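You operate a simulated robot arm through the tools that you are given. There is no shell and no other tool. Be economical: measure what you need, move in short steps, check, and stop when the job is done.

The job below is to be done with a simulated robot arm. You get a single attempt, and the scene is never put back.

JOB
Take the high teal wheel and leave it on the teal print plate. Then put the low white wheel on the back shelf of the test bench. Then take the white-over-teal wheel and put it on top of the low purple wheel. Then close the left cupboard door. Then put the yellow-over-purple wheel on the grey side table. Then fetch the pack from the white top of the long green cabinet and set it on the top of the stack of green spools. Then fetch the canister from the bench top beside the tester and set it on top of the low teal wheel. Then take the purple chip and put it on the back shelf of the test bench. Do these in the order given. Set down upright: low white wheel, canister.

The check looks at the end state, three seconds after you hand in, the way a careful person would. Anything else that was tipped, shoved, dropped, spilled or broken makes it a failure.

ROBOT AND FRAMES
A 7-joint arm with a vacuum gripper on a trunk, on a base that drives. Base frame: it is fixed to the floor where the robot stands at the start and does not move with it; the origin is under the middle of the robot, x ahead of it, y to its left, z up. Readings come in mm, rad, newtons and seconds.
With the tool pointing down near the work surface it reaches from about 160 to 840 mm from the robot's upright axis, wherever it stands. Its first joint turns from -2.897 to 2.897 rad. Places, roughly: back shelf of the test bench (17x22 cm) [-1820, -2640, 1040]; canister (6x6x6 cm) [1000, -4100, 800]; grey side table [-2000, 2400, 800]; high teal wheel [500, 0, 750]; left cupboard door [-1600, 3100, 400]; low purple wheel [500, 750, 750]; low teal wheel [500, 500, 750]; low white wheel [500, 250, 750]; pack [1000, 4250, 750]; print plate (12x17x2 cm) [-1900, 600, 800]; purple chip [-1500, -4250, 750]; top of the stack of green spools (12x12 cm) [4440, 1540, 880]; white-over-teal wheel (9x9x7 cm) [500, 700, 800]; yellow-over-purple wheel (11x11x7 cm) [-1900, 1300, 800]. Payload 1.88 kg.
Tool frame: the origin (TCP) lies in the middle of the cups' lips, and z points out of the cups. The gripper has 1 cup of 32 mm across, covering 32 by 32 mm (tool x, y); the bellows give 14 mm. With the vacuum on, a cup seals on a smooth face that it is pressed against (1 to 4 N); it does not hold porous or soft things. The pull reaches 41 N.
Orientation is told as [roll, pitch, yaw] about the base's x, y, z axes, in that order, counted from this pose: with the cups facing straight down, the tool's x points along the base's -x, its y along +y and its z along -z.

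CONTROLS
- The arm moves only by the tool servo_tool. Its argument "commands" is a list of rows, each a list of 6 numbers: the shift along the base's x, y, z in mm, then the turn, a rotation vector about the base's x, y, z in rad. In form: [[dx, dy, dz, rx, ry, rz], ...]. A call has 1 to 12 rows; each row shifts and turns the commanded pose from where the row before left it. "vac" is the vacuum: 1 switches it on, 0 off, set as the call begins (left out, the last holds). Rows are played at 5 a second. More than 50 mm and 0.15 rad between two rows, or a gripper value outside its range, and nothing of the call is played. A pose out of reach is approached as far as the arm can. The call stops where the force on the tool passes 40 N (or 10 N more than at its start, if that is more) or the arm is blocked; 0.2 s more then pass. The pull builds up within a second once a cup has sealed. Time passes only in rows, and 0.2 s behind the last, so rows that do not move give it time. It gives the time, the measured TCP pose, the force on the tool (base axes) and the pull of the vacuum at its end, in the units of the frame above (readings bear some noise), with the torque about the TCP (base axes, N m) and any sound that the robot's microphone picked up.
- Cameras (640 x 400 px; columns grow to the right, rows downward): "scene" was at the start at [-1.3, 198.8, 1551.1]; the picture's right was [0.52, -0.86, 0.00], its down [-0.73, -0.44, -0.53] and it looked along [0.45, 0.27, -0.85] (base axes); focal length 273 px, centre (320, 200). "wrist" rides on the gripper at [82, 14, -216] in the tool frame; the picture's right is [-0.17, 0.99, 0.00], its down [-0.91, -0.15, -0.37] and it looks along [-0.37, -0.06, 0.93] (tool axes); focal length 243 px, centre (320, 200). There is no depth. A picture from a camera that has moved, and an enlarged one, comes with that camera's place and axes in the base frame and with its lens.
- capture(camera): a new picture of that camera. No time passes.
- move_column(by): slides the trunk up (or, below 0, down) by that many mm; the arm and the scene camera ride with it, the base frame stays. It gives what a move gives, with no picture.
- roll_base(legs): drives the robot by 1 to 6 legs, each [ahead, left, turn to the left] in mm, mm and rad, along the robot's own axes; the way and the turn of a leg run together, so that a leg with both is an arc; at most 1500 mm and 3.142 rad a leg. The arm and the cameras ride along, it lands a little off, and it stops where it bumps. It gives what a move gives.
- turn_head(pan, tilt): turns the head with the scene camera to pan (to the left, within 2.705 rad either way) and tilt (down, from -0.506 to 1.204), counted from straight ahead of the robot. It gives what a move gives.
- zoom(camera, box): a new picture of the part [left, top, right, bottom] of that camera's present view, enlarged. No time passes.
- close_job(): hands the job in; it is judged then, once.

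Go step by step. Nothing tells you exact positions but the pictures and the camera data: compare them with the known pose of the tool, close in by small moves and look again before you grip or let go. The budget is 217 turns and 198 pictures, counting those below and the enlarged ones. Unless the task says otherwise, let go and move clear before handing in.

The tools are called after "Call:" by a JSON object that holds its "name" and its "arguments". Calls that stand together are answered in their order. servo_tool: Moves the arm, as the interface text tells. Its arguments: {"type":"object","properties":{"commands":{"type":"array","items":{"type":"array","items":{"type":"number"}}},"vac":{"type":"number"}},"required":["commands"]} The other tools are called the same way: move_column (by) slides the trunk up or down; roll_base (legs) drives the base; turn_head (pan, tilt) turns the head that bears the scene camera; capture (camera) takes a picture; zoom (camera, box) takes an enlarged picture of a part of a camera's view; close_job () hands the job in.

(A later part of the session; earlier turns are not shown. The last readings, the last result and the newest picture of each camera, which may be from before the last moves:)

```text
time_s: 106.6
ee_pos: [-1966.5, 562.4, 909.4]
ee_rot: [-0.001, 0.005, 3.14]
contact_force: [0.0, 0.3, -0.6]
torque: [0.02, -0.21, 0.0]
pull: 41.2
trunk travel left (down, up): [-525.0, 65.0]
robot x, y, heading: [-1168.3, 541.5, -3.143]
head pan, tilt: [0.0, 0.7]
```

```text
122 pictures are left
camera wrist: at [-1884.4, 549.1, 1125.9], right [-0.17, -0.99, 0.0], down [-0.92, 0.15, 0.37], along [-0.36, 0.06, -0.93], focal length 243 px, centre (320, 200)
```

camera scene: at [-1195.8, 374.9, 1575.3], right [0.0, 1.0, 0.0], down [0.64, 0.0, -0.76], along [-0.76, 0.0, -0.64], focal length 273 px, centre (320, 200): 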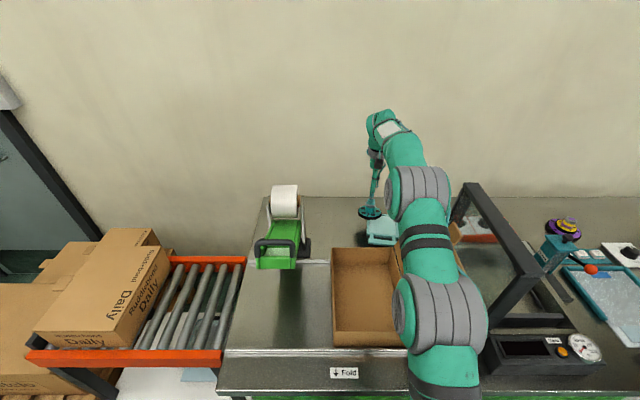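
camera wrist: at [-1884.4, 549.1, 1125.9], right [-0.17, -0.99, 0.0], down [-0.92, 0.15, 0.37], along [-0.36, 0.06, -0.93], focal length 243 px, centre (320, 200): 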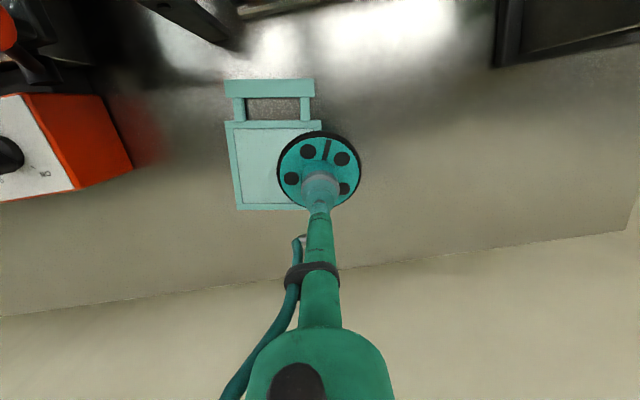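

The wheel is level again and held. The plate's centre is about (-1951, 621); I move over it and look before lowering.

Call:
{"name": "servo_tool", "arguments": {"commands": [[4, 15, 0, 0, 0, 0], [4, 15, 0, 0, 0, 0], [4, 15, 0, 0, 0, 0], [4, 13, 0, 0, 0, 0], [0, 0, 0, 0, 0, 0]]}}

Call:
{"name": "capture", "arguments": {"camera": "wrist"}}

Call:
{"name": "zoom", "arguments": {"camera": "scene", "box": [350, 180, 410, 260]}}

```text
time_s: 107.8
ee_pos: [-1951.6, 621.3, 910.0]
ee_rot: [0.001, 0.004, 3.14]
contact_force: [-0.1, -0.5, -1.5]
torque: [0.02, -0.15, 0.0]
pull: 41.0
trunk travel left (down, up): [-525.0, 65.0]
robot x, y, heading: [-1170.2, 538.3, -3.143]
head pan, tilt: [0.0, 0.7]
```

```text
121 pictures are left
camera wrist: at [-1868.3, 607.4, 1126.6], right [-0.17, -0.99, 0.0], down [-0.92, 0.15, 0.37], along [-0.37, 0.06, -0.93], focal length 243 px, centre (320, 200)
```

wrist: 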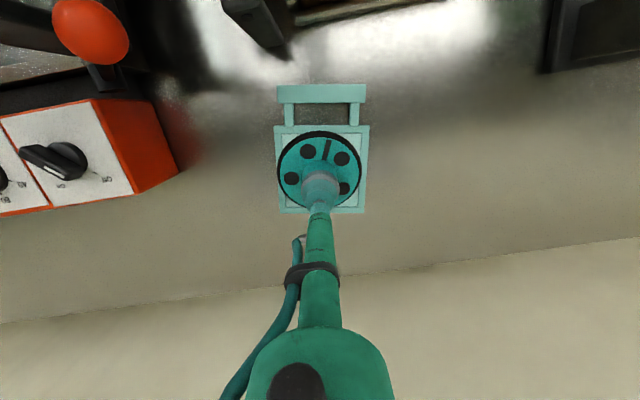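

```text
5.00 times, centred on (380, 220) of scene
camera zoom: at [-1195.6, 375.0, 1575.3], right [0.0, 1.0, 0.0], down [0.64, 0.0, -0.76], along [-0.76, 0.0, -0.64], focal length 1366 px, centre (20, 100)
```

zoom: 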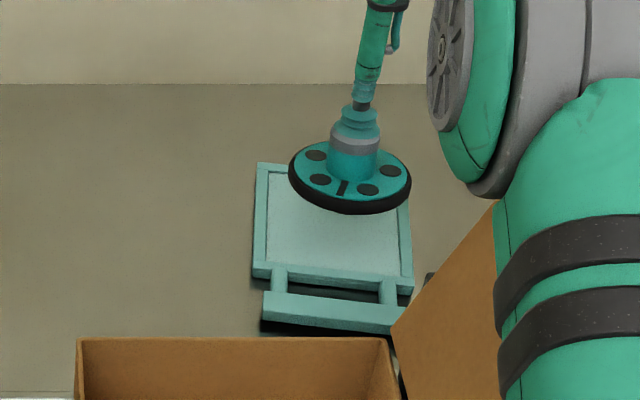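

The wheel is right over the plate's centre. I lower slowly, watching for contact.

Call:
{"name": "servo_tool", "arguments": {"commands": [[0, 0, -8, 0, 0, 0], [0, 0, -6, 0, 0, 0], [0, 0, -4, 0, 0, 0], [0, 0, -3, 0, 0, 0], [0, 0, 0, 0, 0, 0]]}}

Call:
{"name": "servo_tool", "arguments": {"commands": [[0, 0, -3, 0, 0, 0], [0, 0, -2, 0, 0, 0], [0, 0, 0, 0, 0, 0]]}}

Call:
{"name": "servo_tool", "arguments": {"commands": [[0, 0, -2, 0, 0, 0], [0, 0, -2, 0, 0, 0], [0, 0, 0, 0, 0, 0]]}}

```text
time_s: 109.0
ee_pos: [-1950.7, 620.7, 888.7]
ee_rot: [0.0, 0.004, 3.141]
contact_force: [0.1, -0.4, -1.2]
torque: [-0.01, -0.15, -0.03]
pull: 40.9
trunk travel left (down, up): [-525.0, 65.0]
robot x, y, heading: [-1173.0, 539.5, -3.132]
head pan, tilt: [0.0, 0.7]
```

```text
time_s: 109.8
ee_pos: [-1950.8, 621.8, 882.2]
ee_rot: [-0.002, 0.005, 3.141]
contact_force: [-0.2, -0.4, -1.5]
torque: [-0.03, -0.18, 0.01]
pull: 39.9
trunk travel left (down, up): [-525.0, 65.0]
robot x, y, heading: [-1169.7, 539.8, -3.142]
head pan, tilt: [0.0, 0.7]
```

```text
time_s: 110.6
ee_pos: [-1951.4, 621.0, 877.9]
ee_rot: [-0.001, 0.006, 3.139]
contact_force: [-0.4, 0.0, -0.5]
torque: [0.0, -0.15, 0.02]
pull: 40.8
trunk travel left (down, up): [-525.0, 65.0]
robot x, y, heading: [-1167.9, 540.7, -3.141]
head pan, tilt: [0.0, 0.7]
```

Call:
{"name": "servo_tool", "arguments": {"commands": [[0, 0, -2, 0, 0, 0], [0, 0, -2, 0, 0, 0], [0, 0, 0, 0, 0, 0]]}}

Call:
{"name": "zoom", "arguments": {"camera": "scene", "box": [350, 180, 410, 260]}}

```text
time_s: 111.4
ee_pos: [-1949.0, 621.5, 874.9]
ee_rot: [-0.001, 0.005, 3.14]
contact_force: [0.0, 1.1, -1.1]
torque: [-0.01, -0.15, 0.0]
pull: 40.5
trunk travel left (down, up): [-525.0, 65.0]
robot x, y, heading: [-1168.9, 537.2, -3.141]
head pan, tilt: [0.0, 0.7]
```

```text
5.00 times, centred on (380, 220) of scene
camera zoom: at [-1195.6, 374.9, 1575.3], right [0.0, 1.0, 0.0], down [0.64, 0.0, -0.76], along [-0.76, 0.0, -0.64], focal length 1366 px, centre (20, 100)
```

zoom: 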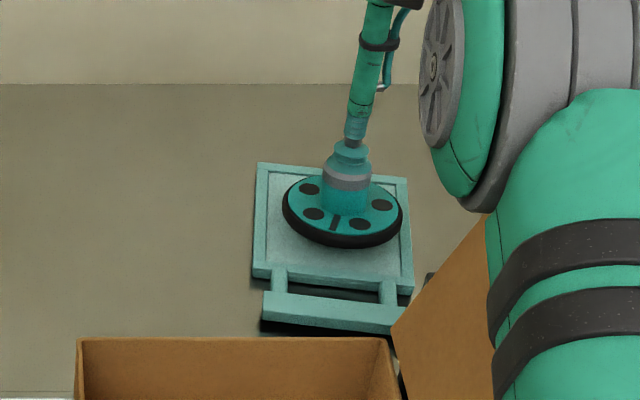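

Close to the plate now; I keep lowering in 2 mm steps.

Call:
{"name": "servo_tool", "arguments": {"commands": [[0, 0, -2, 0, 0, 0], [0, 0, -2, 0, 0, 0], [0, 0, 0, 0, 0, 0]]}}

Call:
{"name": "servo_tool", "arguments": {"commands": [[0, 0, -2, 0, 0, 0], [0, 0, -2, 0, 0, 0], [0, 0, 0, 0, 0, 0]]}}

Call:
{"name": "servo_tool", "arguments": {"commands": [[0, 0, -2, 0, 0, 0], [0, 0, -1, 0, 0, 0], [0, 0, 0, 0, 0, 0]]}}

```text
time_s: 112.2
ee_pos: [-1950.4, 620.8, 870.2]
ee_rot: [0.001, 0.005, 3.14]
contact_force: [0.6, 0.3, -1.2]
torque: [-0.01, -0.2, 0.01]
pull: 40.5
trunk travel left (down, up): [-525.0, 65.0]
robot x, y, heading: [-1172.0, 543.3, -3.137]
head pan, tilt: [0.0, 0.7]
```

```text
time_s: 113.0
ee_pos: [-1951.0, 621.4, 869.5]
ee_rot: [-0.002, -0.001, 3.138]
contact_force: [0.9, -1.2, 14.3]
torque: [-0.12, -0.24, -0.02]
pull: 40.7
trunk travel left (down, up): [-525.0, 65.0]
robot x, y, heading: [-1169.3, 539.4, -3.139]
head pan, tilt: [0.0, 0.7]
```

```text
time_s: 113.8
ee_pos: [-1951.0, 621.9, 868.0]
ee_rot: [-0.001, -0.003, 3.138]
contact_force: [-0.6, -1.8, 24.8]
torque: [-0.09, -0.12, -0.01]
pull: 40.9
trunk travel left (down, up): [-525.0, 65.0]
robot x, y, heading: [-1168.8, 541.0, -3.141]
head pan, tilt: [0.0, 0.7]
```

The wheel is in contact with the plate. I relieve the pressure, release and lift off.

Call:
{"name": "servo_tool", "arguments": {"commands": [[0, 0, 4, 0, 0, 0], [0, 0, 0, 0, 0, 0]]}}

Call:
{"name": "servo_tool", "arguments": {"commands": [[0, 0, 0, 0, 0, 0], [0, 0, 0, 0, 0, 0], [0, 0, 0, 0, 0, 0], [0, 0, 3, 0, 0, 0], [0, 0, 10, 0, 0, 0], [0, 0, 30, 0, 0, 0], [0, 0, 40, 0, 0, 0], [20, -10, 40, 0, 0, 0], [40, -10, 25, 0, 0, 0], [40, -10, 20, 0, 0, 0], [0, 0, 0, 0, 0, 0]], "vac": 0}}

Call:
{"name": "capture", "arguments": {"camera": "scene"}}

```text
time_s: 114.4
ee_pos: [-1949.4, 621.2, 866.2]
ee_rot: [0.0, 0.007, 3.138]
contact_force: [-2.7, 0.2, 8.6]
torque: [-0.04, 0.02, 0.03]
pull: 40.4
trunk travel left (down, up): [-525.0, 65.0]
robot x, y, heading: [-1170.5, 544.0, -3.14]
head pan, tilt: [0.0, 0.7]
```

```text
time_s: 116.8
ee_pos: [-1850.3, 591.6, 1035.1]
ee_rot: [-0.003, 0.002, 3.139]
contact_force: [0.9, -0.1, -0.6]
torque: [-0.01, 0.0, 0.01]
pull: 0.1
trunk travel left (down, up): [-525.0, 65.0]
robot x, y, heading: [-1171.9, 540.1, -3.142]
head pan, tilt: [0.0, 0.7]
```

```text
118 pictures are left
camera scene: at [-1195.2, 374.9, 1575.2], right [0.0, 1.0, 0.0], down [0.64, 0.0, -0.77], along [-0.77, 0.0, -0.64], focal length 273 px, centre (320, 200)
```

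scene: 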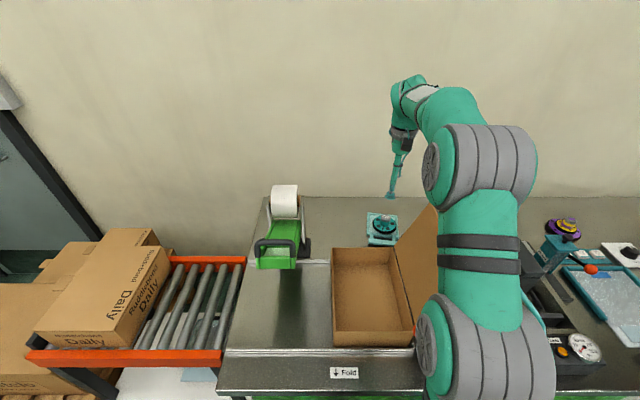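

Call:
{"name": "zoom", "arguments": {"camera": "scene", "box": [355, 195, 415, 255]}}

Call:
{"name": "servo_tool", "arguments": {"commands": [[45, -8, 20, 0, 0, 0], [45, -8, 20, 0, 0, 0], [45, -8, 20, 0, 0, 0], [45, -8, 20, 0, 0, 0], [45, -8, 10, 0, 0, 0], [30, -5, 0, 0, 0, 0]]}}

```text
6.67 times, centred on (385, 225) of scene
camera zoom: at [-1195.2, 374.9, 1575.2], right [0.0, 1.0, 0.0], down [0.64, 0.0, -0.77], along [-0.77, 0.0, -0.64], focal length 1821 px, centre (-113, 33)
```

zoom: 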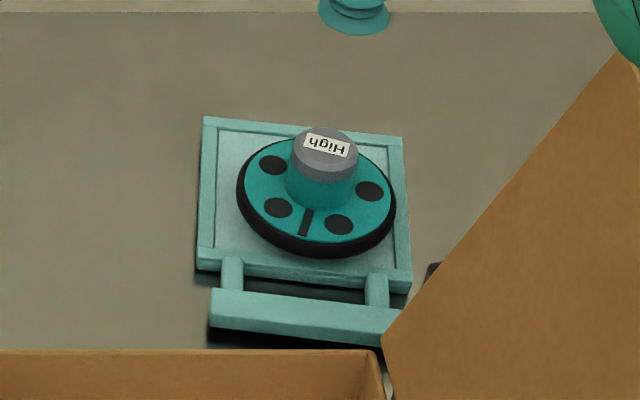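

```text
time_s: 118.2
ee_pos: [-1592.1, 547.2, 1123.8]
ee_rot: [-0.002, 0.007, 3.14]
contact_force: [0.3, 0.5, 0.0]
torque: [-0.02, 0.0, -0.01]
pull: 0.0
trunk travel left (down, up): [-525.0, 65.0]
robot x, y, heading: [-1170.5, 539.4, -3.142]
head pan, tilt: [0.0, 0.7]
```

Job 1 looks good: the wheel stands on the teal plate. Next I drive back to the bench for the low white wheel at about (380, 271).

Call:
{"name": "roll_base", "arguments": {"legs": [[-620, 0, 0], [0, 0, 3.141], [0, -300, 0], [520, 0, 0]]}}

Call:
{"name": "turn_head", "arguments": {"pan": 0, "tilt": 1.0}}

Call:
{"name": "capture", "arguments": {"camera": "scene"}}

```text
time_s: 133.2
ee_pos: [387.8, 182.0, 1123.7]
ee_rot: [-0.002, 0.006, -0.05]
contact_force: [0.1, -0.6, 0.1]
torque: [-0.01, 0.01, -0.02]
pull: 0.1
trunk travel left (down, up): [-525.0, 65.0]
robot x, y, heading: [-34.2, 212.3, -0.05]
head pan, tilt: [0.0, 0.7]
```

```text
time_s: 134.0
ee_pos: [388.7, 182.9, 1125.1]
ee_rot: [-0.001, 0.006, -0.051]
contact_force: [-0.4, 0.5, -1.0]
torque: [0.01, 0.02, -0.05]
pull: 0.1
trunk travel left (down, up): [-525.0, 65.0]
robot x, y, heading: [-28.8, 210.3, -0.05]
head pan, tilt: [0.0, 1.0]
```

```text
116 pictures are left
camera scene: at [-17.4, 373.3, 1552.0], right [-0.05, -1.0, 0.0], down [-0.84, 0.04, -0.54], along [0.54, -0.03, -0.84], focal length 273 px, centre (320, 200)
```

scene: 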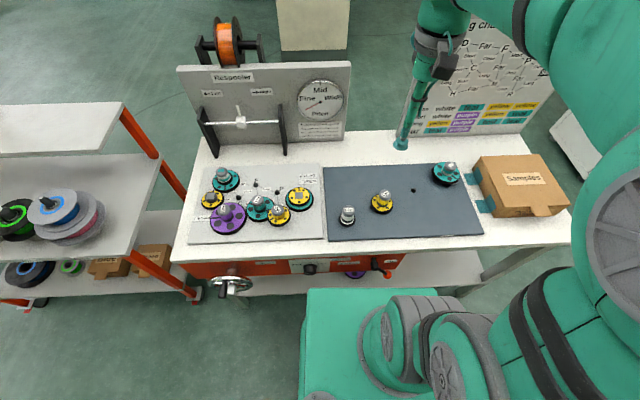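

The low white knob is again at ≈ (381, 272). I move above it and inspect.

Call:
{"name": "servo_tool", "arguments": {"commands": [[-2, 18, -40, 0, 0, 0], [-2, 18, -40, 0, 0, 0], [-2, 18, -40, 0, 0, 0], [-1, 18, -40, 0, 0, 0], [0, 17, -40, 0, -0.005, 0.025], [0, 0, 0, 0, 0, 0.025]]}}

Call:
{"name": "zoom", "arguments": {"camera": "wrist", "box": [270, 140, 370, 230]}}

Call:
{"name": "zoom", "arguments": {"camera": "scene", "box": [330, 180, 370, 230]}}

```text
time_s: 135.4
ee_pos: [380.5, 270.2, 926.0]
ee_rot: [-0.001, -0.001, -0.002]
contact_force: [0.0, 0.0, 0.0]
torque: [-0.04, 0.0, 0.02]
pull: 0.0
trunk travel left (down, up): [-525.0, 65.0]
robot x, y, heading: [-34.1, 208.0, -0.048]
head pan, tilt: [0.0, 1.0]
```

```text
4.44 times, centred on (320, 185) of wrist
camera zoom: at [297.4, 285.1, 1142.2], right [0.17, 0.99, 0.0], down [0.91, -0.15, 0.38], along [0.37, -0.06, -0.93], focal length 1078 px, centre (320, 267)
```

zoom: 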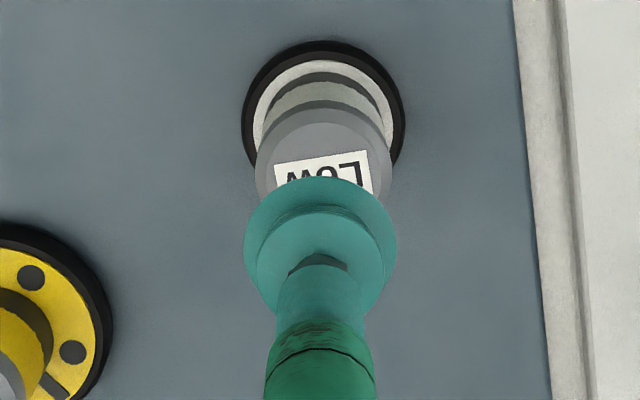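

```text
8.00 times, centred on (350, 205) of scene
camera zoom: at [-17.3, 373.4, 1551.9], right [-0.05, -1.0, 0.0], down [-0.84, 0.04, -0.54], along [0.54, -0.03, -0.84], focal length 2186 px, centre (80, 160)
```

zoom: 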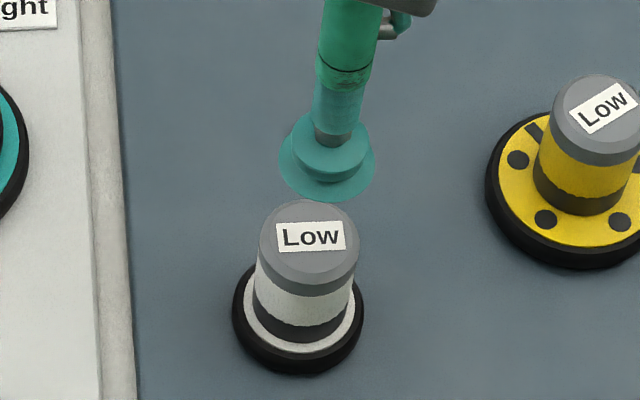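

The knob top is at about (379, 271.5, 879). I centre and lower with the vacuum on.

Call:
{"name": "servo_tool", "arguments": {"commands": [[-1, 1, -15, 0, 0, 0], [0, 0, -15, 0, 0, 0], [0, 0, -9, 0, 0, 0], [0, 0, -4, 0, 0, 0], [0, 0, -3, 0, 0, 0], [0, 0, -2, 0, 0, 0], [0, 0, 0, 0, 0, 0], [0, 0, 0, 0, 0, 0]], "vac": 1}}

```text
time_s: 137.2
ee_pos: [379.4, 272.3, 876.9]
ee_rot: [0.0, 0.001, -0.002]
contact_force: [-1.6, 2.2, 1.1]
torque: [0.04, 0.13, -0.02]
pull: 40.5
trunk travel left (down, up): [-525.0, 65.0]
robot x, y, heading: [-35.9, 207.9, -0.053]
head pan, tilt: [0.0, 1.0]
```

Sealed. I lift it straight up and drive toward the test bench.

Call:
{"name": "servo_tool", "arguments": {"commands": [[0, 0, 5, 0, 0, 0], [0, 0, 10, 0, 0, 0], [0, 0, 20, 0, 0, 0], [0, 0, 30, 0, 0, 0], [0, 0, 40, 0, 0, 0], [0, 0, 40, 0, 0, 0], [0, 0, 40, 0, 0, 0], [0, 0, 40, 0, 0, 0], [0, 0, 30, 0, 0, 0], [0, 0, 0, 0, 0, 0]]}}

Call:
{"name": "roll_base", "arguments": {"legs": [[-600, 0, 0.05], [0, 0, -1.571], [1400, 0, 0], [1400, 0, 0], [0, 0, -1.571], [300, 0, 0]]}}

Call:
{"name": "turn_head", "arguments": {"pan": 0, "tilt": 0.6}}

Call:
{"name": "capture", "arguments": {"camera": "scene"}}

```text
time_s: 139.4
ee_pos: [380.9, 273.1, 1130.0]
ee_rot: [0.0, 0.001, -0.004]
contact_force: [-0.3, 0.2, -0.2]
torque: [-0.01, 0.0, -0.02]
pull: 40.8
trunk travel left (down, up): [-525.0, 65.0]
robot x, y, heading: [-34.0, 215.9, -0.05]
head pan, tilt: [0.0, 1.0]
```

```text
time_s: 165.2
ee_pos: [-1349.3, -2640.6, 1128.5]
ee_rot: [0.0, -0.001, -3.097]
contact_force: [-0.2, -0.6, 0.0]
torque: [-0.02, 0.0, 0.0]
pull: 40.9
trunk travel left (down, up): [-525.0, 65.0]
robot x, y, heading: [-933.1, -2557.8, 3.135]
head pan, tilt: [0.0, 1.0]
```

```text
time_s: 166.1
ee_pos: [-1349.3, -2640.4, 1129.4]
ee_rot: [0.0, 0.001, -3.097]
contact_force: [0.8, -1.0, -0.6]
torque: [0.0, 0.04, -0.02]
pull: 40.6
trunk travel left (down, up): [-525.0, 65.0]
robot x, y, heading: [-935.9, -2559.3, 3.14]
head pan, tilt: [0.0, 0.6]
```

```text
113 pictures are left
camera scene: at [-965.5, -2723.4, 1583.8], right [0.0, 1.0, 0.0], down [0.57, 0.0, -0.82], along [-0.82, 0.0, -0.57], focal length 273 px, centre (320, 200)
```

scene: 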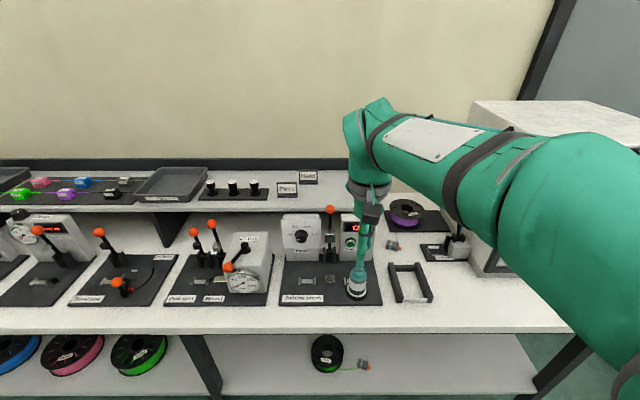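

I see the test bench with its raised back shelf; the target region should be near image (342, 189). I zoom in.

Call:
{"name": "zoom", "arguments": {"camera": "scene", "box": [200, 150, 440, 260]}}

Call:
{"name": "capture", "arguments": {"camera": "wrist"}}

```text
2.67 times, centred on (320, 205) of scene
camera zoom: at [-965.5, -2723.4, 1583.8], right [0.0, 1.0, 0.0], down [0.57, 0.0, -0.82], along [-0.82, 0.0, -0.57], focal length 729 px, centre (320, 187)
```

zoom: 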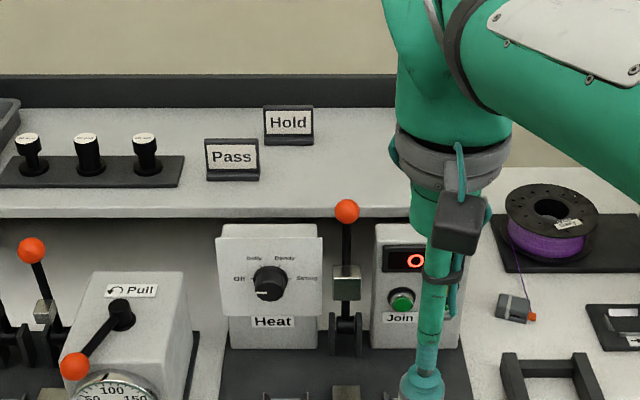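

```text
111 pictures are left
camera wrist: at [-1265.8, -2650.8, 1346.0], right [-0.12, -0.99, 0.0], down [-0.92, 0.11, 0.38], along [-0.37, 0.05, -0.93], focal length 243 px, centre (320, 200)
```

wrist: 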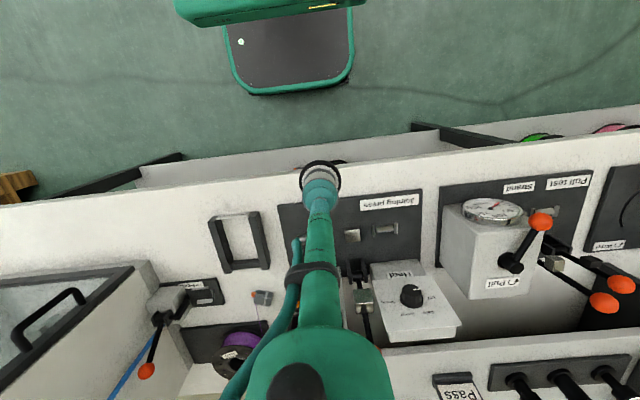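

The free part of the shelf is right of the "Hold" sign, shelf spanning x ≈ -1692…-1963. I raise trunk and tool, then drive in closer and look.

Call:
{"name": "move_column", "arguments": {"by": 62}}

Call:
{"name": "roll_base", "arguments": {"legs": [[225, 0, 0]]}}

Call:
{"name": "capture", "arguments": {"camera": "wrist"}}

```text
time_s: 167.1
ee_pos: [-1349.1, -2640.8, 1191.5]
ee_rot: [0.0, -0.001, -3.099]
contact_force: [0.3, -0.4, 0.2]
torque: [0.01, -0.01, -0.02]
pull: 40.3
trunk travel left (down, up): [-587.0, 3.0]
robot x, y, heading: [-938.9, -2560.6, 3.139]
head pan, tilt: [0.0, 0.6]
```

```text
time_s: 168.8
ee_pos: [-1572.4, -2640.6, 1192.1]
ee_rot: [0.0, 0.0, -3.098]
contact_force: [-0.1, -0.3, -0.9]
torque: [0.01, 0.0, -0.01]
pull: 40.4
trunk travel left (down, up): [-587.0, 3.0]
robot x, y, heading: [-1157.6, -2553.7, 3.143]
head pan, tilt: [0.0, 0.6]
```

```text
110 pictures are left
camera wrist: at [-1489.8, -2650.0, 1407.8], right [-0.12, -0.99, 0.0], down [-0.92, 0.11, 0.37], along [-0.37, 0.05, -0.93], focal length 243 px, centre (320, 200)
```

wrist: 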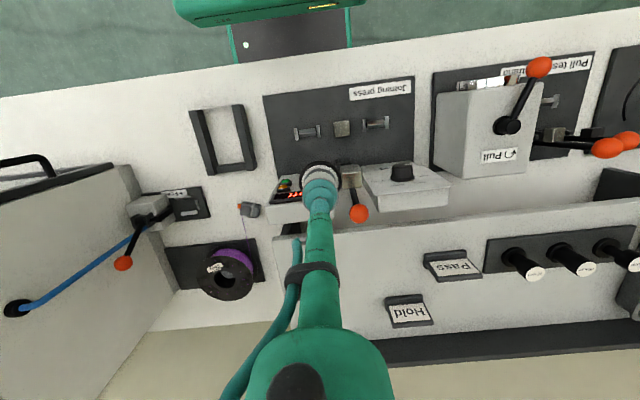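

The shelf's free stretch runs y ≈ -2725…-2555. I carry the white wheel out over (-1820, -2665).

Call:
{"name": "servo_tool", "arguments": {"commands": [[-40, -4, 0, 0, 0, 0], [-40, -4, 0, 0, 0, 0], [-40, -4, 0, 0, 0, 0], [-40, -4, 0, 0, 0, 0], [-35, -4, 0, 0, 0, 0], [-30, -4, 0, 0, 0, 0], [-20, 0, 0, 0, 0, 0], [0, 0, -20, 0, 0, 0], [0, 0, -15, 0, 0, 0], [0, 0, 0, 0, 0, 0]]}}

Call:
{"name": "capture", "arguments": {"camera": "wrist"}}

Call:
{"name": "zoom", "arguments": {"camera": "scene", "box": [260, 120, 440, 240]}}

```text
time_s: 171.0
ee_pos: [-1818.3, -2662.3, 1156.0]
ee_rot: [0.0, 0.0, -3.098]
contact_force: [-0.5, -0.7, -0.8]
torque: [-0.02, 0.0, 0.02]
pull: 40.7
trunk travel left (down, up): [-587.0, 3.0]
robot x, y, heading: [-1158.0, -2558.5, 3.138]
head pan, tilt: [0.0, 0.6]
```

```text
109 pictures are left
camera wrist: at [-1734.9, -2673.6, 1372.9], right [-0.12, -0.99, 0.0], down [-0.92, 0.11, 0.38], along [-0.37, 0.05, -0.93], focal length 243 px, centre (320, 200)
```

wrist: 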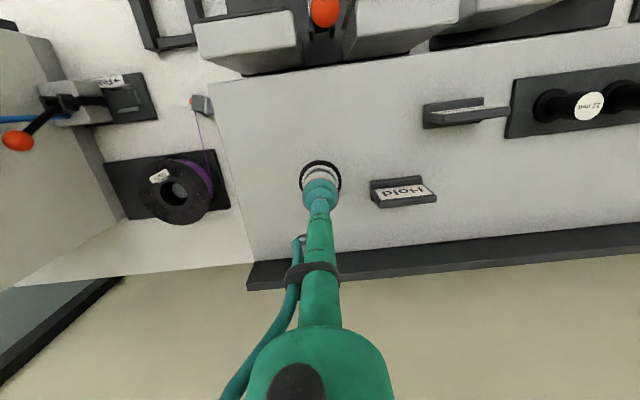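

```text
3.33 times, centred on (350, 180) of scene
camera zoom: at [-1189.3, -2722.8, 1645.9], right [0.0, 1.0, 0.0], down [0.56, 0.0, -0.83], along [-0.83, 0.0, -0.56], focal length 911 px, centre (220, 267)
```

zoom: 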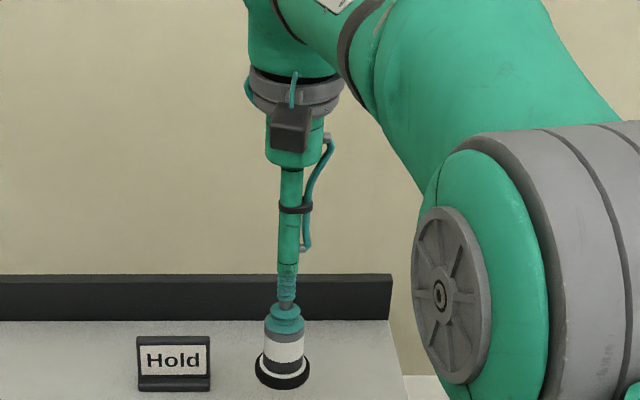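

Good position. I lower gently to the shelf.

Call:
{"name": "servo_tool", "arguments": {"commands": [[0, 0, -10, 0, 0, 0], [0, 0, -8, 0, 0, 0], [0, 0, -5, 0, 0, 0], [0, 0, -4, 0, 0, 0], [0, 0, -3, 0, 0, 0], [0, 0, 0, 0, 0, 0]]}}

Call:
{"name": "servo_tool", "arguments": {"commands": [[0, 0, -2, 0, 0, 0], [0, 0, -2, 0, 0, 0], [0, 0, 0, 0, 0, 0]]}}

Call:
{"name": "servo_tool", "arguments": {"commands": [[0, 0, -2, 0, 0, 0], [0, 0, -2, 0, 0, 0], [0, 0, 0, 0, 0, 0]]}}

```text
time_s: 172.4
ee_pos: [-1818.2, -2663.8, 1126.7]
ee_rot: [0.0, -0.001, -3.098]
contact_force: [0.3, -0.7, -1.2]
torque: [0.02, 0.0, 0.01]
pull: 40.8
trunk travel left (down, up): [-587.0, 3.0]
robot x, y, heading: [-1159.9, -2555.6, 3.136]
head pan, tilt: [0.0, 0.6]
```

```text
time_s: 173.2
ee_pos: [-1817.0, -2664.1, 1121.0]
ee_rot: [0.0, 0.001, -3.098]
contact_force: [0.1, -0.6, -1.3]
torque: [0.0, 0.0, -0.03]
pull: 40.8
trunk travel left (down, up): [-587.0, 3.0]
robot x, y, heading: [-1159.9, -2556.9, 3.136]
head pan, tilt: [0.0, 0.6]
```

```text
time_s: 174.0
ee_pos: [-1817.7, -2662.5, 1118.6]
ee_rot: [-0.001, 0.0, -3.098]
contact_force: [0.3, -0.4, -1.1]
torque: [0.0, -0.01, -0.03]
pull: 40.7
trunk travel left (down, up): [-587.0, 3.0]
robot x, y, heading: [-1160.7, -2557.9, 3.141]
head pan, tilt: [0.0, 0.6]
```

Call:
{"name": "servo_tool", "arguments": {"commands": [[0, 0, -2, 0, 0, 0], [0, 0, -2, 0, 0, 0], [0, 0, 0, 0, 0, 0]]}}

Call:
{"name": "servo_tool", "arguments": {"commands": [[0, 0, -2, 0, 0, 0], [0, 0, -1, 0, 0, 0], [0, 0, 0, 0, 0, 0]]}}

```text
time_s: 174.8
ee_pos: [-1816.4, -2664.3, 1114.0]
ee_rot: [0.001, 0.0, -3.097]
contact_force: [-0.2, 0.6, -0.1]
torque: [0.02, 0.03, 0.02]
pull: 40.6
trunk travel left (down, up): [-587.0, 3.0]
robot x, y, heading: [-1159.6, -2564.0, 3.139]
head pan, tilt: [0.0, 0.6]
```

```text
time_s: 175.6
ee_pos: [-1816.9, -2663.7, 1112.2]
ee_rot: [0.0, -0.002, -3.098]
contact_force: [1.4, 1.0, 9.6]
torque: [-0.01, 0.01, -0.06]
pull: 40.8
trunk travel left (down, up): [-587.0, 3.0]
robot x, y, heading: [-1162.1, -2554.7, 3.139]
head pan, tilt: [0.0, 0.6]
```

Contact at about 1113. I release and lift away.

Call:
{"name": "servo_tool", "arguments": {"commands": [[0, 0, 1, 0, 0, 0], [0, 0, 0, 0, 0, 0], [0, 0, 0, 0, 0, 0], [0, 0, 0, 0, 0, 0], [0, 0, 2, 0, 0, 0], [0, 0, 5, 0, 0, 0], [0, 0, 20, 0, 0, 0], [0, 0, 40, 0, 0, 0], [35, 5, 20, 0, 0, 0], [45, 5, 0, 0, 0, 0], [45, 5, 0, 0, 0, 0], [45, 5, 0, 0, 0, 0]], "vac": 0}}

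Call:
{"name": "zoom", "arguments": {"camera": "scene", "box": [260, 120, 440, 240]}}

```text
time_s: 178.2
ee_pos: [-1645.0, -2644.3, 1201.3]
ee_rot: [0.001, -0.001, -3.099]
contact_force: [-0.4, -0.7, 0.1]
torque: [0.03, -0.01, -0.02]
pull: 0.1
trunk travel left (down, up): [-587.0, 3.0]
robot x, y, heading: [-1162.0, -2556.1, 3.14]
head pan, tilt: [0.0, 0.6]
```

```text
3.33 times, centred on (350, 180) of scene
camera zoom: at [-1188.7, -2722.6, 1645.9], right [0.0, 1.0, 0.0], down [0.56, 0.0, -0.83], along [-0.83, 0.0, -0.56], focal length 911 px, centre (220, 267)
```

zoom: 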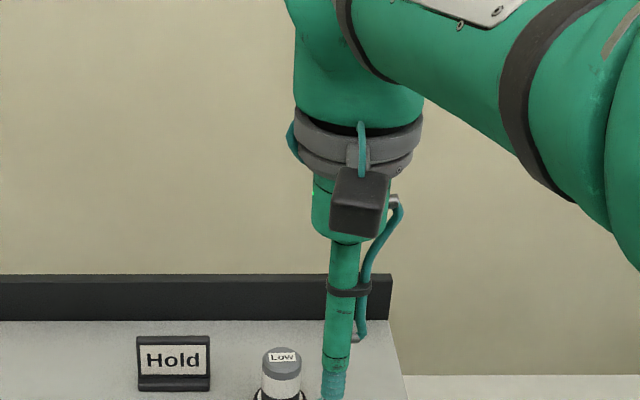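

Job 2 is done. I retract, lower the trunk, and drive back to the bench for the white-over-teal wheel.

Call:
{"name": "servo_tool", "arguments": {"commands": [[45, 0, 0, 0, 0, 0], [45, 5, 0, 0, 0, 0], [45, 5, 0, 0, 0, 0.01], [45, 5, 0, 0, 0, 0.01], [45, 10, 0, 0, 0, 0.02], [0, 10, 0, 0, 0, 0]]}}

Call:
{"name": "roll_base", "arguments": {"legs": [[-525, 0, 0], [0, 0, -1.571], [1478, 0, 0], [1478, 0, 0], [0, 0, -1.571], [450, 0, 0]]}}

Call:
{"name": "move_column", "arguments": {"by": -62}}

```text
time_s: 179.6
ee_pos: [-1419.5, -2613.1, 1197.9]
ee_rot: [-0.007, 0.04, -3.035]
contact_force: [0.1, 0.0, 0.8]
torque: [0.02, 0.02, -0.02]
pull: 0.1
trunk travel left (down, up): [-587.0, 3.0]
robot x, y, heading: [-1157.5, -2556.2, 3.139]
head pan, tilt: [0.0, 0.6]
```

```text
time_s: 206.5
ee_pos: [35.7, 410.8, 1196.9]
ee_rot: [-0.007, 0.034, 0.039]
contact_force: [0.3, 0.2, -0.1]
torque: [-0.03, 0.01, -0.01]
pull: 0.1
trunk travel left (down, up): [-587.0, 3.0]
robot x, y, heading: [-227.4, 373.7, -0.046]
head pan, tilt: [0.0, 0.6]
```

```text
time_s: 207.5
ee_pos: [37.6, 412.4, 1122.8]
ee_rot: [-0.01, 0.057, 0.037]
contact_force: [0.5, -1.0, 0.2]
torque: [-0.01, 0.0, 0.02]
pull: 0.1
trunk travel left (down, up): [-525.0, 65.0]
robot x, y, heading: [-228.5, 373.3, -0.048]
head pan, tilt: [0.0, 0.6]
```

I line up the base and extend the tool toward the white-over-teal wheel, levelling it.

Call:
{"name": "roll_base", "arguments": {"legs": [[0, 0, 0.048], [160, 25, 0]]}}

Call:
{"name": "servo_tool", "arguments": {"commands": [[45, 15, 0, 0, 0, 0], [45, 15, 0, 0, 0, 0], [45, 20, 0, 0, 0, 0], [45, 20, 0, 0.005, -0.02, -0.02], [40, 30, -15, 0.005, -0.02, -0.02], [30, 30, -35, 0, -0.02, -0.02], [25, 25, -35, 0, 0, -0.02], [15, 20, -35, 0, 0, 0], [0, 0, 0, 0, 0, 0]]}}

Call:
{"name": "turn_head", "arguments": {"pan": 0.3, "tilt": 0.95}}

Call:
{"name": "capture", "arguments": {"camera": "scene"}}

Call:
{"name": "capture", "arguments": {"camera": "wrist"}}

```text
time_s: 209.3
ee_pos: [194.8, 448.5, 1124.6]
ee_rot: [-0.012, 0.06, 0.086]
contact_force: [-0.2, 0.3, -0.7]
torque: [-0.04, 0.0, -0.01]
pull: 0.2
trunk travel left (down, up): [-525.0, 65.0]
robot x, y, heading: [-69.5, 397.2, -0.003]
head pan, tilt: [0.0, 0.6]
```

```text
refused: row 5 steps farther than a row can; nothing moved
```

```text
time_s: 210.2
ee_pos: [193.7, 448.3, 1123.0]
ee_rot: [-0.011, 0.063, 0.084]
contact_force: [0.1, 0.9, -0.8]
torque: [0.02, -0.01, 0.0]
pull: 0.0
trunk travel left (down, up): [-525.0, 65.0]
robot x, y, heading: [-72.6, 396.5, -0.001]
head pan, tilt: [0.3, 0.949]
```

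```text
106 pictures are left
camera scene: at [-59.0, 582.1, 1555.5], right [0.29, -0.96, 0.0], down [-0.78, -0.24, -0.58], along [0.56, 0.17, -0.81], focal length 273 px, centre (320, 200)
```

scene: 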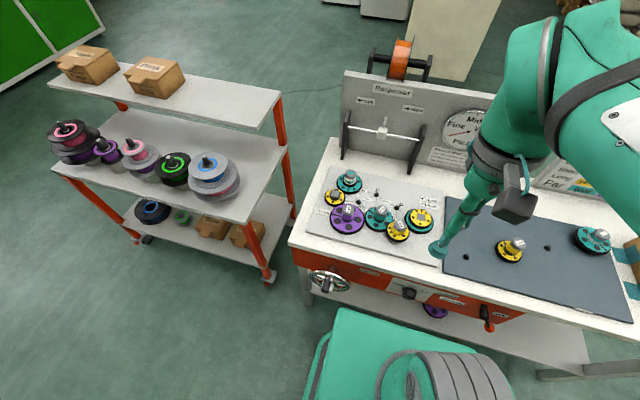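

```text
105 pictures are left
camera wrist: at [124.7, 459.5, 1345.4], right [0.08, 1.0, -0.02], down [0.95, -0.07, 0.32], along [0.32, -0.05, -0.95], focal length 243 px, centre (320, 200)
```

wrist: 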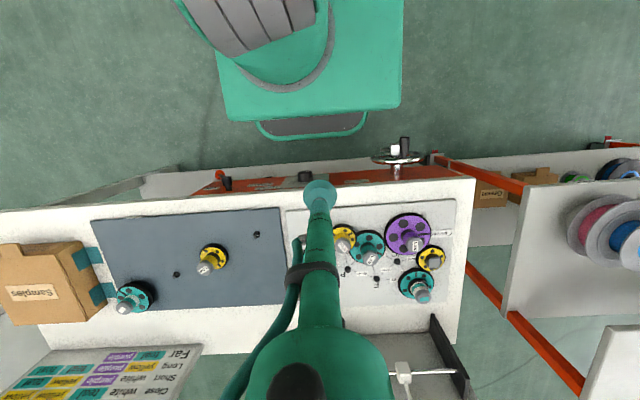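

The white-over-teal knob is around (540, 657). I move above it.

Call:
{"name": "servo_tool", "arguments": {"commands": [[38, 23, -17, 0.001, -0.007, -0.0093], [38, 23, -17, 0.001, -0.007, -0.0093], [38, 23, -17, 0.001, -0.007, -0.0093], [38, 23, -17, 0.001, -0.007, -0.0093], [38, 23, -17, 0.001, -0.007, -0.0093], [38, 23, -17, 0.001, -0.007, -0.0093], [38, 23, -17, 0.001, -0.007, -0.0093], [38, 23, -17, 0.001, -0.007, -0.0093], [38, 23, -17, 0.003, -0.007, -0.0093], [0, 0, -10, 0, 0, 0], [0, 0, 0, 0, 0, 0]]}}

Call:
{"name": "capture", "arguments": {"camera": "wrist"}}

Call:
{"name": "zoom", "arguments": {"camera": "scene", "box": [300, 140, 400, 240]}}

```text
time_s: 212.6
ee_pos: [535.3, 655.9, 962.2]
ee_rot: [-0.002, -0.004, 0.001]
contact_force: [0.0, 0.0, 0.1]
torque: [0.0, -0.04, -0.03]
pull: 0.1
trunk travel left (down, up): [-525.0, 65.0]
robot x, y, heading: [-68.8, 397.0, -0.006]
head pan, tilt: [0.3, 0.949]
```

```text
104 pictures are left
camera wrist: at [452.0, 669.2, 1178.1], right [0.16, 0.99, 0.0], down [0.91, -0.15, 0.38], along [0.38, -0.06, -0.92], focal length 243 px, centre (320, 200)
```

wrist: 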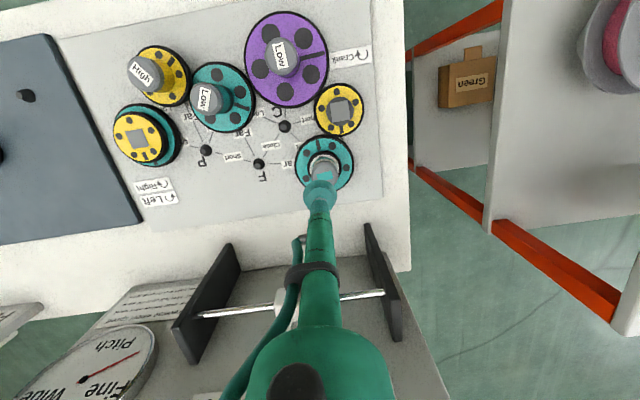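

```text
4.00 times, centred on (350, 190) of scene
camera zoom: at [-59.2, 582.0, 1555.5], right [0.29, -0.96, 0.0], down [-0.78, -0.24, -0.58], along [0.56, 0.17, -0.81], focal length 1093 px, centre (200, 240)
```

zoom: 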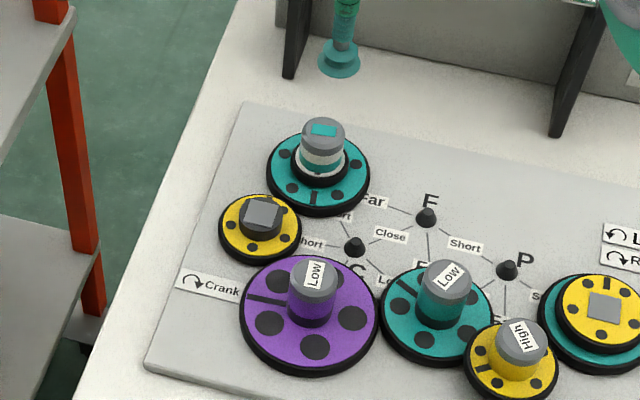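

Its knob top seems to be around (521, 661, 908), since the wheels sit on a raised board. I move closer and zoom.

Call:
{"name": "servo_tool", "arguments": {"commands": [[-10, 4, -12, 0.002, 0.004, 0], [-2, 0, -12, 0, 0, 0], [0, 0, 0, 0, 0, 0]]}}

Call:
{"name": "zoom", "arguments": {"camera": "wrist", "box": [270, 140, 370, 230]}}

Call:
{"name": "zoom", "arguments": {"camera": "scene", "box": [320, 140, 380, 200]}}

```text
time_s: 213.4
ee_pos: [524.4, 659.2, 937.5]
ee_rot: [0.001, -0.002, 0.001]
contact_force: [-0.2, -0.3, -0.6]
torque: [-0.01, 0.0, 0.01]
pull: 0.1
trunk travel left (down, up): [-525.0, 65.0]
robot x, y, heading: [-68.6, 397.6, -0.005]
head pan, tilt: [0.3, 0.949]
```

```text
4.44 times, centred on (320, 185) of wrist
camera zoom: at [440.8, 672.7, 1154.3], right [0.16, 0.99, 0.0], down [0.91, -0.15, 0.38], along [0.37, -0.06, -0.93], focal length 1078 px, centre (320, 267)
```

zoom: 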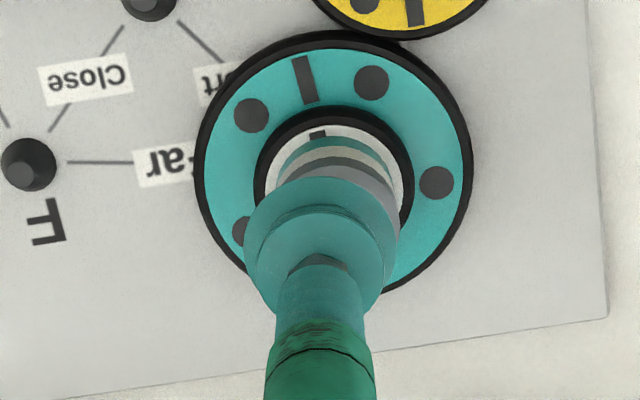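

```text
6.67 times, centred on (350, 170) of scene
camera zoom: at [-58.9, 582.2, 1555.5], right [0.29, -0.96, 0.0], down [-0.78, -0.24, -0.58], along [0.56, 0.17, -0.81], focal length 1821 px, centre (120, 400)
```

zoom: 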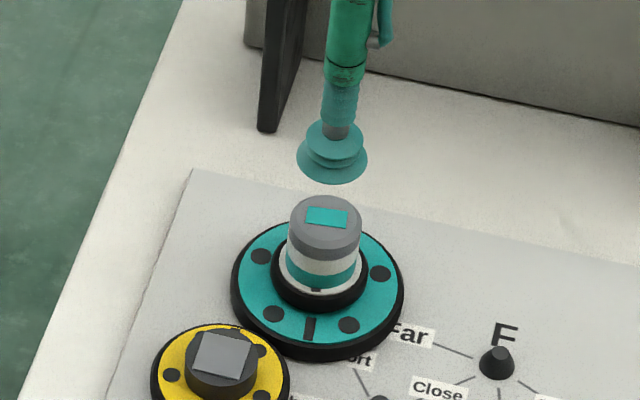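

The knob top is lower than first thought (≈ 884) and ~9 mm ahead. I adjust and descend partway, then check.

Call:
{"name": "servo_tool", "arguments": {"commands": [[9, 2, -12, 0, 0, 0], [0, 0, -15, 0, 0, 0], [0, 0, 0, 0, 0, 0]]}}

Call:
{"name": "zoom", "arguments": {"camera": "wrist", "box": [270, 140, 370, 230]}}

Call:
{"name": "zoom", "arguments": {"camera": "scene", "box": [335, 150, 375, 190]}}

```text
time_s: 214.2
ee_pos: [530.8, 660.7, 910.8]
ee_rot: [-0.001, -0.001, 0.002]
contact_force: [-0.1, -1.4, 0.1]
torque: [-0.03, 0.02, -0.02]
pull: 0.0
trunk travel left (down, up): [-525.0, 65.0]
robot x, y, heading: [-70.6, 395.8, -0.004]
head pan, tilt: [0.3, 0.949]
```

```text
4.44 times, centred on (320, 185) of wrist
camera zoom: at [449.6, 674.3, 1127.7], right [0.16, 0.99, 0.0], down [0.91, -0.15, 0.38], along [0.37, -0.06, -0.93], focal length 1078 px, centre (320, 267)
```

zoom: 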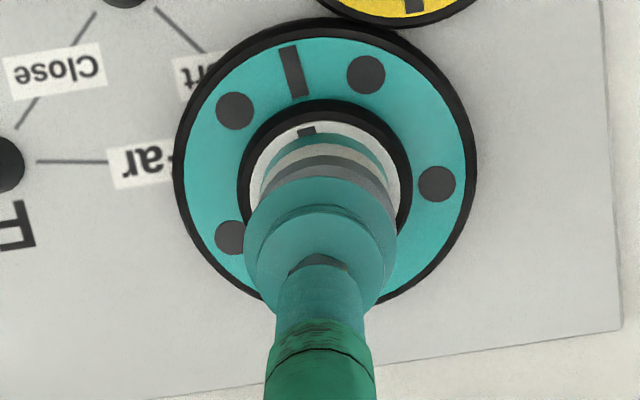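

```text
10.00 times, centred on (355, 170) of scene
camera zoom: at [-58.9, 582.2, 1555.5], right [0.29, -0.96, 0.0], down [-0.78, -0.24, -0.58], along [0.56, 0.17, -0.81], focal length 2732 px, centre (-30, 500)
```

zoom: 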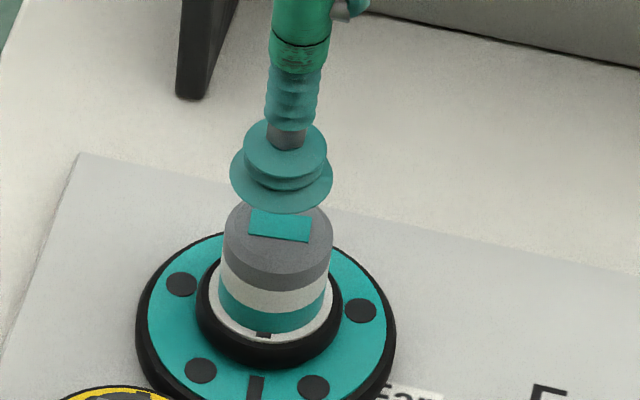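

The consistent solution is knob top ≈ (540, 661, 873). I shift +8 mm in x and lower to just above it.

Call:
{"name": "servo_tool", "arguments": {"commands": [[8, 0.5, -10, 0, 0, 0], [0, 0, -12, 0, 0, 0], [0, 0, 0, 0, 0, 0]]}}

Call:
{"name": "zoom", "arguments": {"camera": "wrist", "box": [270, 140, 370, 230]}}

Call:
{"name": "zoom", "arguments": {"camera": "scene", "box": [335, 150, 375, 190]}}

```text
time_s: 215.0
ee_pos: [539.4, 662.1, 890.1]
ee_rot: [0.0, -0.003, 0.003]
contact_force: [0.0, 0.5, -0.3]
torque: [0.0, 0.0, 0.05]
pull: 0.0
trunk travel left (down, up): [-525.0, 65.0]
robot x, y, heading: [-69.6, 394.4, 0.0]
head pan, tilt: [0.3, 0.949]
```

```text
4.44 times, centred on (320, 185) of wrist
camera zoom: at [457.7, 676.0, 1106.5], right [0.16, 0.99, 0.0], down [0.91, -0.15, 0.38], along [0.37, -0.06, -0.93], focal length 1078 px, centre (320, 267)
```

zoom: 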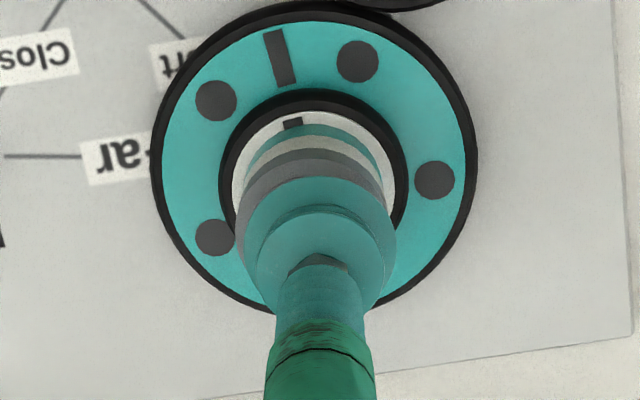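

```text
10.00 times, centred on (355, 170) of scene
camera zoom: at [-59.0, 582.2, 1555.5], right [0.29, -0.96, 0.0], down [-0.78, -0.24, -0.58], along [0.56, 0.17, -0.81], focal length 2732 px, centre (-30, 500)
```

zoom: 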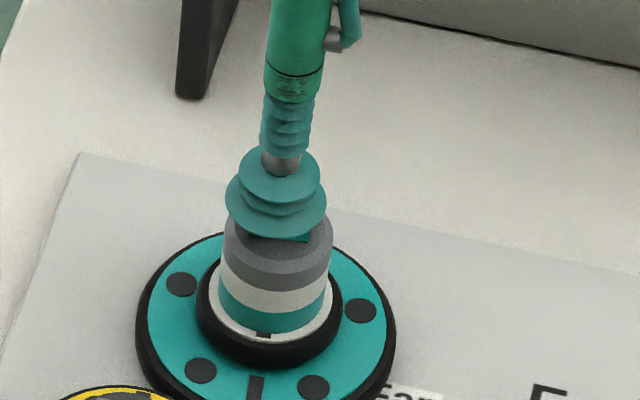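

Nearly there: slight correction (+3, -2), then down with the vacuum on.

Call:
{"name": "servo_tool", "arguments": {"commands": [[3, -2, -8, 0, 0, 0], [0, 0, -4, 0, 0, 0], [0, 0, -2, 0, 0, 0], [0, 0, -2, 0, 0, 0], [0, 0, 0, 0, 0, 0]], "vac": 1}}

Call:
{"name": "servo_tool", "arguments": {"commands": [[0, 0, -2, 0, 0, 0], [0, 0, 0, 0, 0, 0], [0, 0, 0, 0, 0, 0]]}}

```text
time_s: 216.2
ee_pos: [543.4, 660.7, 874.8]
ee_rot: [0.0, -0.004, 0.003]
contact_force: [-1.6, -0.6, 8.4]
torque: [0.0, 0.09, -0.06]
pull: 40.8
trunk travel left (down, up): [-525.0, 65.0]
robot x, y, heading: [-69.4, 394.9, -0.002]
head pan, tilt: [0.3, 0.949]
```

```text
time_s: 217.0
ee_pos: [542.3, 660.0, 873.8]
ee_rot: [0.001, -0.004, -0.001]
contact_force: [-1.7, 0.6, 15.4]
torque: [0.03, 0.08, -0.1]
pull: 40.8
trunk travel left (down, up): [-525.0, 65.0]
robot x, y, heading: [-69.6, 397.6, -0.003]
head pan, tilt: [0.3, 0.949]
```

Sealed. I lift it straight up and then look at the low purple wheel from near above.

Call:
{"name": "servo_tool", "arguments": {"commands": [[0, 0, 5, 0, 0, 0], [0, 0, 8, 0, 0, 0], [0, 0, 12, 0, 0, 0], [0, 0, 25, 0, 0, 0], [0, 0, 35, 0, 0, 0], [0, 0, 40, 0, 0, 0], [-30, -5, 20, 0, 0, 0], [-35, -5, 10, 0, 0, 0], [0, 0, 0, 0, 0, 0]]}}

Call:
{"name": "capture", "arguments": {"camera": "wrist"}}

Call:
{"name": "zoom", "arguments": {"camera": "scene", "box": [315, 120, 395, 240]}}

```text
time_s: 219.0
ee_pos: [481.2, 647.6, 1027.0]
ee_rot: [-0.001, -0.001, 0.002]
contact_force: [-0.2, 0.4, -0.4]
torque: [0.01, -0.02, 0.0]
pull: 39.8
trunk travel left (down, up): [-525.0, 65.0]
robot x, y, heading: [-66.9, 400.1, 0.001]
head pan, tilt: [0.3, 0.949]
```

```text
96 pictures are left
camera wrist: at [397.9, 661.5, 1242.9], right [0.16, 0.99, 0.0], down [0.91, -0.15, 0.38], along [0.37, -0.06, -0.93], focal length 243 px, centre (320, 200)
```

wrist: 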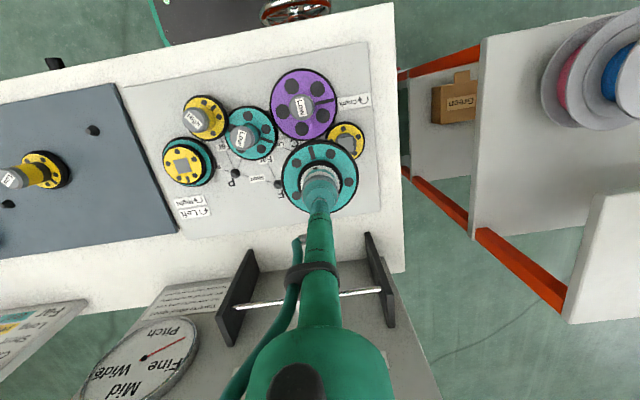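

```text
3.33 times, centred on (355, 180) of scene
camera zoom: at [-59.4, 582.0, 1555.5], right [0.29, -0.96, 0.0], down [-0.78, -0.24, -0.58], along [0.56, 0.17, -0.81], focal length 911 px, centre (203, 267)
```

zoom: 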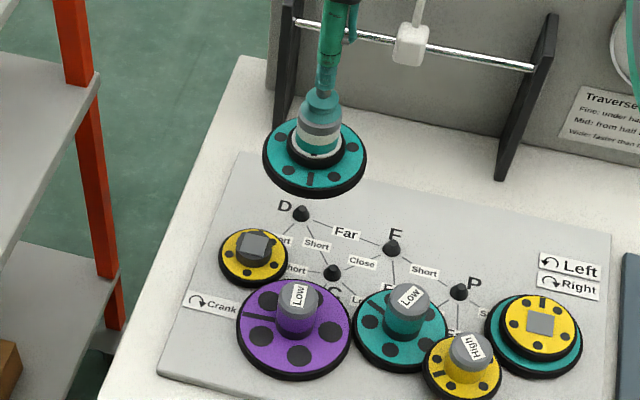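

Call:
{"name": "zoom", "arguments": {"camera": "wrist", "box": [250, 60, 390, 220]}}

```text
2.50 times, centred on (320, 140) of wrist
camera zoom: at [397.9, 661.5, 1242.9], right [0.16, 0.99, 0.0], down [0.91, -0.15, 0.38], along [0.37, -0.06, -0.93], focal length 606 px, centre (320, 350)
```

zoom: 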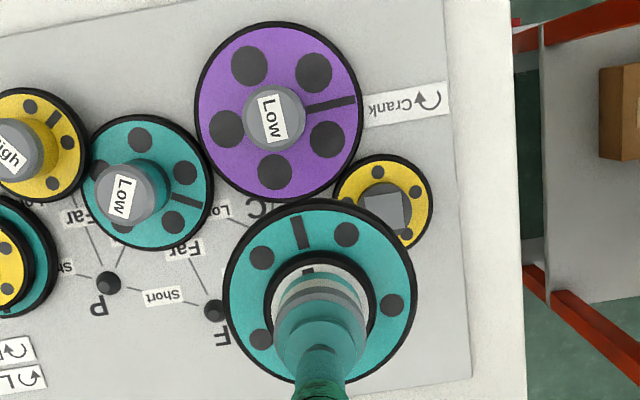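

The purple knob's centre is at about (400.7, 635). I carry the wheel over it and lower partway.

Call:
{"name": "servo_tool", "arguments": {"commands": [[-27, -4, 0, 0, 0, 0], [-27, -4, 0, 0, 0, 0], [-26.5, -4.5, 0, 0, 0, 0], [0, 0, -20, 0, 0, 0], [0, 0, -20, 0, 0, 0], [0, 0, -15, 0, 0, 0], [0, 0, 0, 0, 0, 0]]}}

Call:
{"name": "zoom", "arguments": {"camera": "scene", "box": [315, 140, 395, 240]}}

```text
time_s: 220.6
ee_pos: [398.2, 637.8, 970.7]
ee_rot: [0.001, -0.002, 0.002]
contact_force: [0.3, 0.3, -1.6]
torque: [0.01, -0.01, 0.01]
pull: 40.2
trunk travel left (down, up): [-525.0, 65.0]
robot x, y, heading: [-69.2, 396.0, -0.005]
head pan, tilt: [0.3, 0.949]
```

```text
4.00 times, centred on (355, 190) of scene
camera zoom: at [-59.1, 582.1, 1555.5], right [0.29, -0.96, 0.0], down [-0.78, -0.24, -0.58], along [0.56, 0.17, -0.81], focal length 1093 px, centre (180, 240)
```

zoom: 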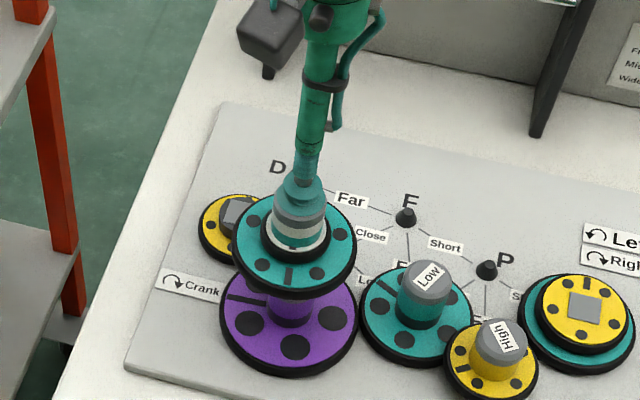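

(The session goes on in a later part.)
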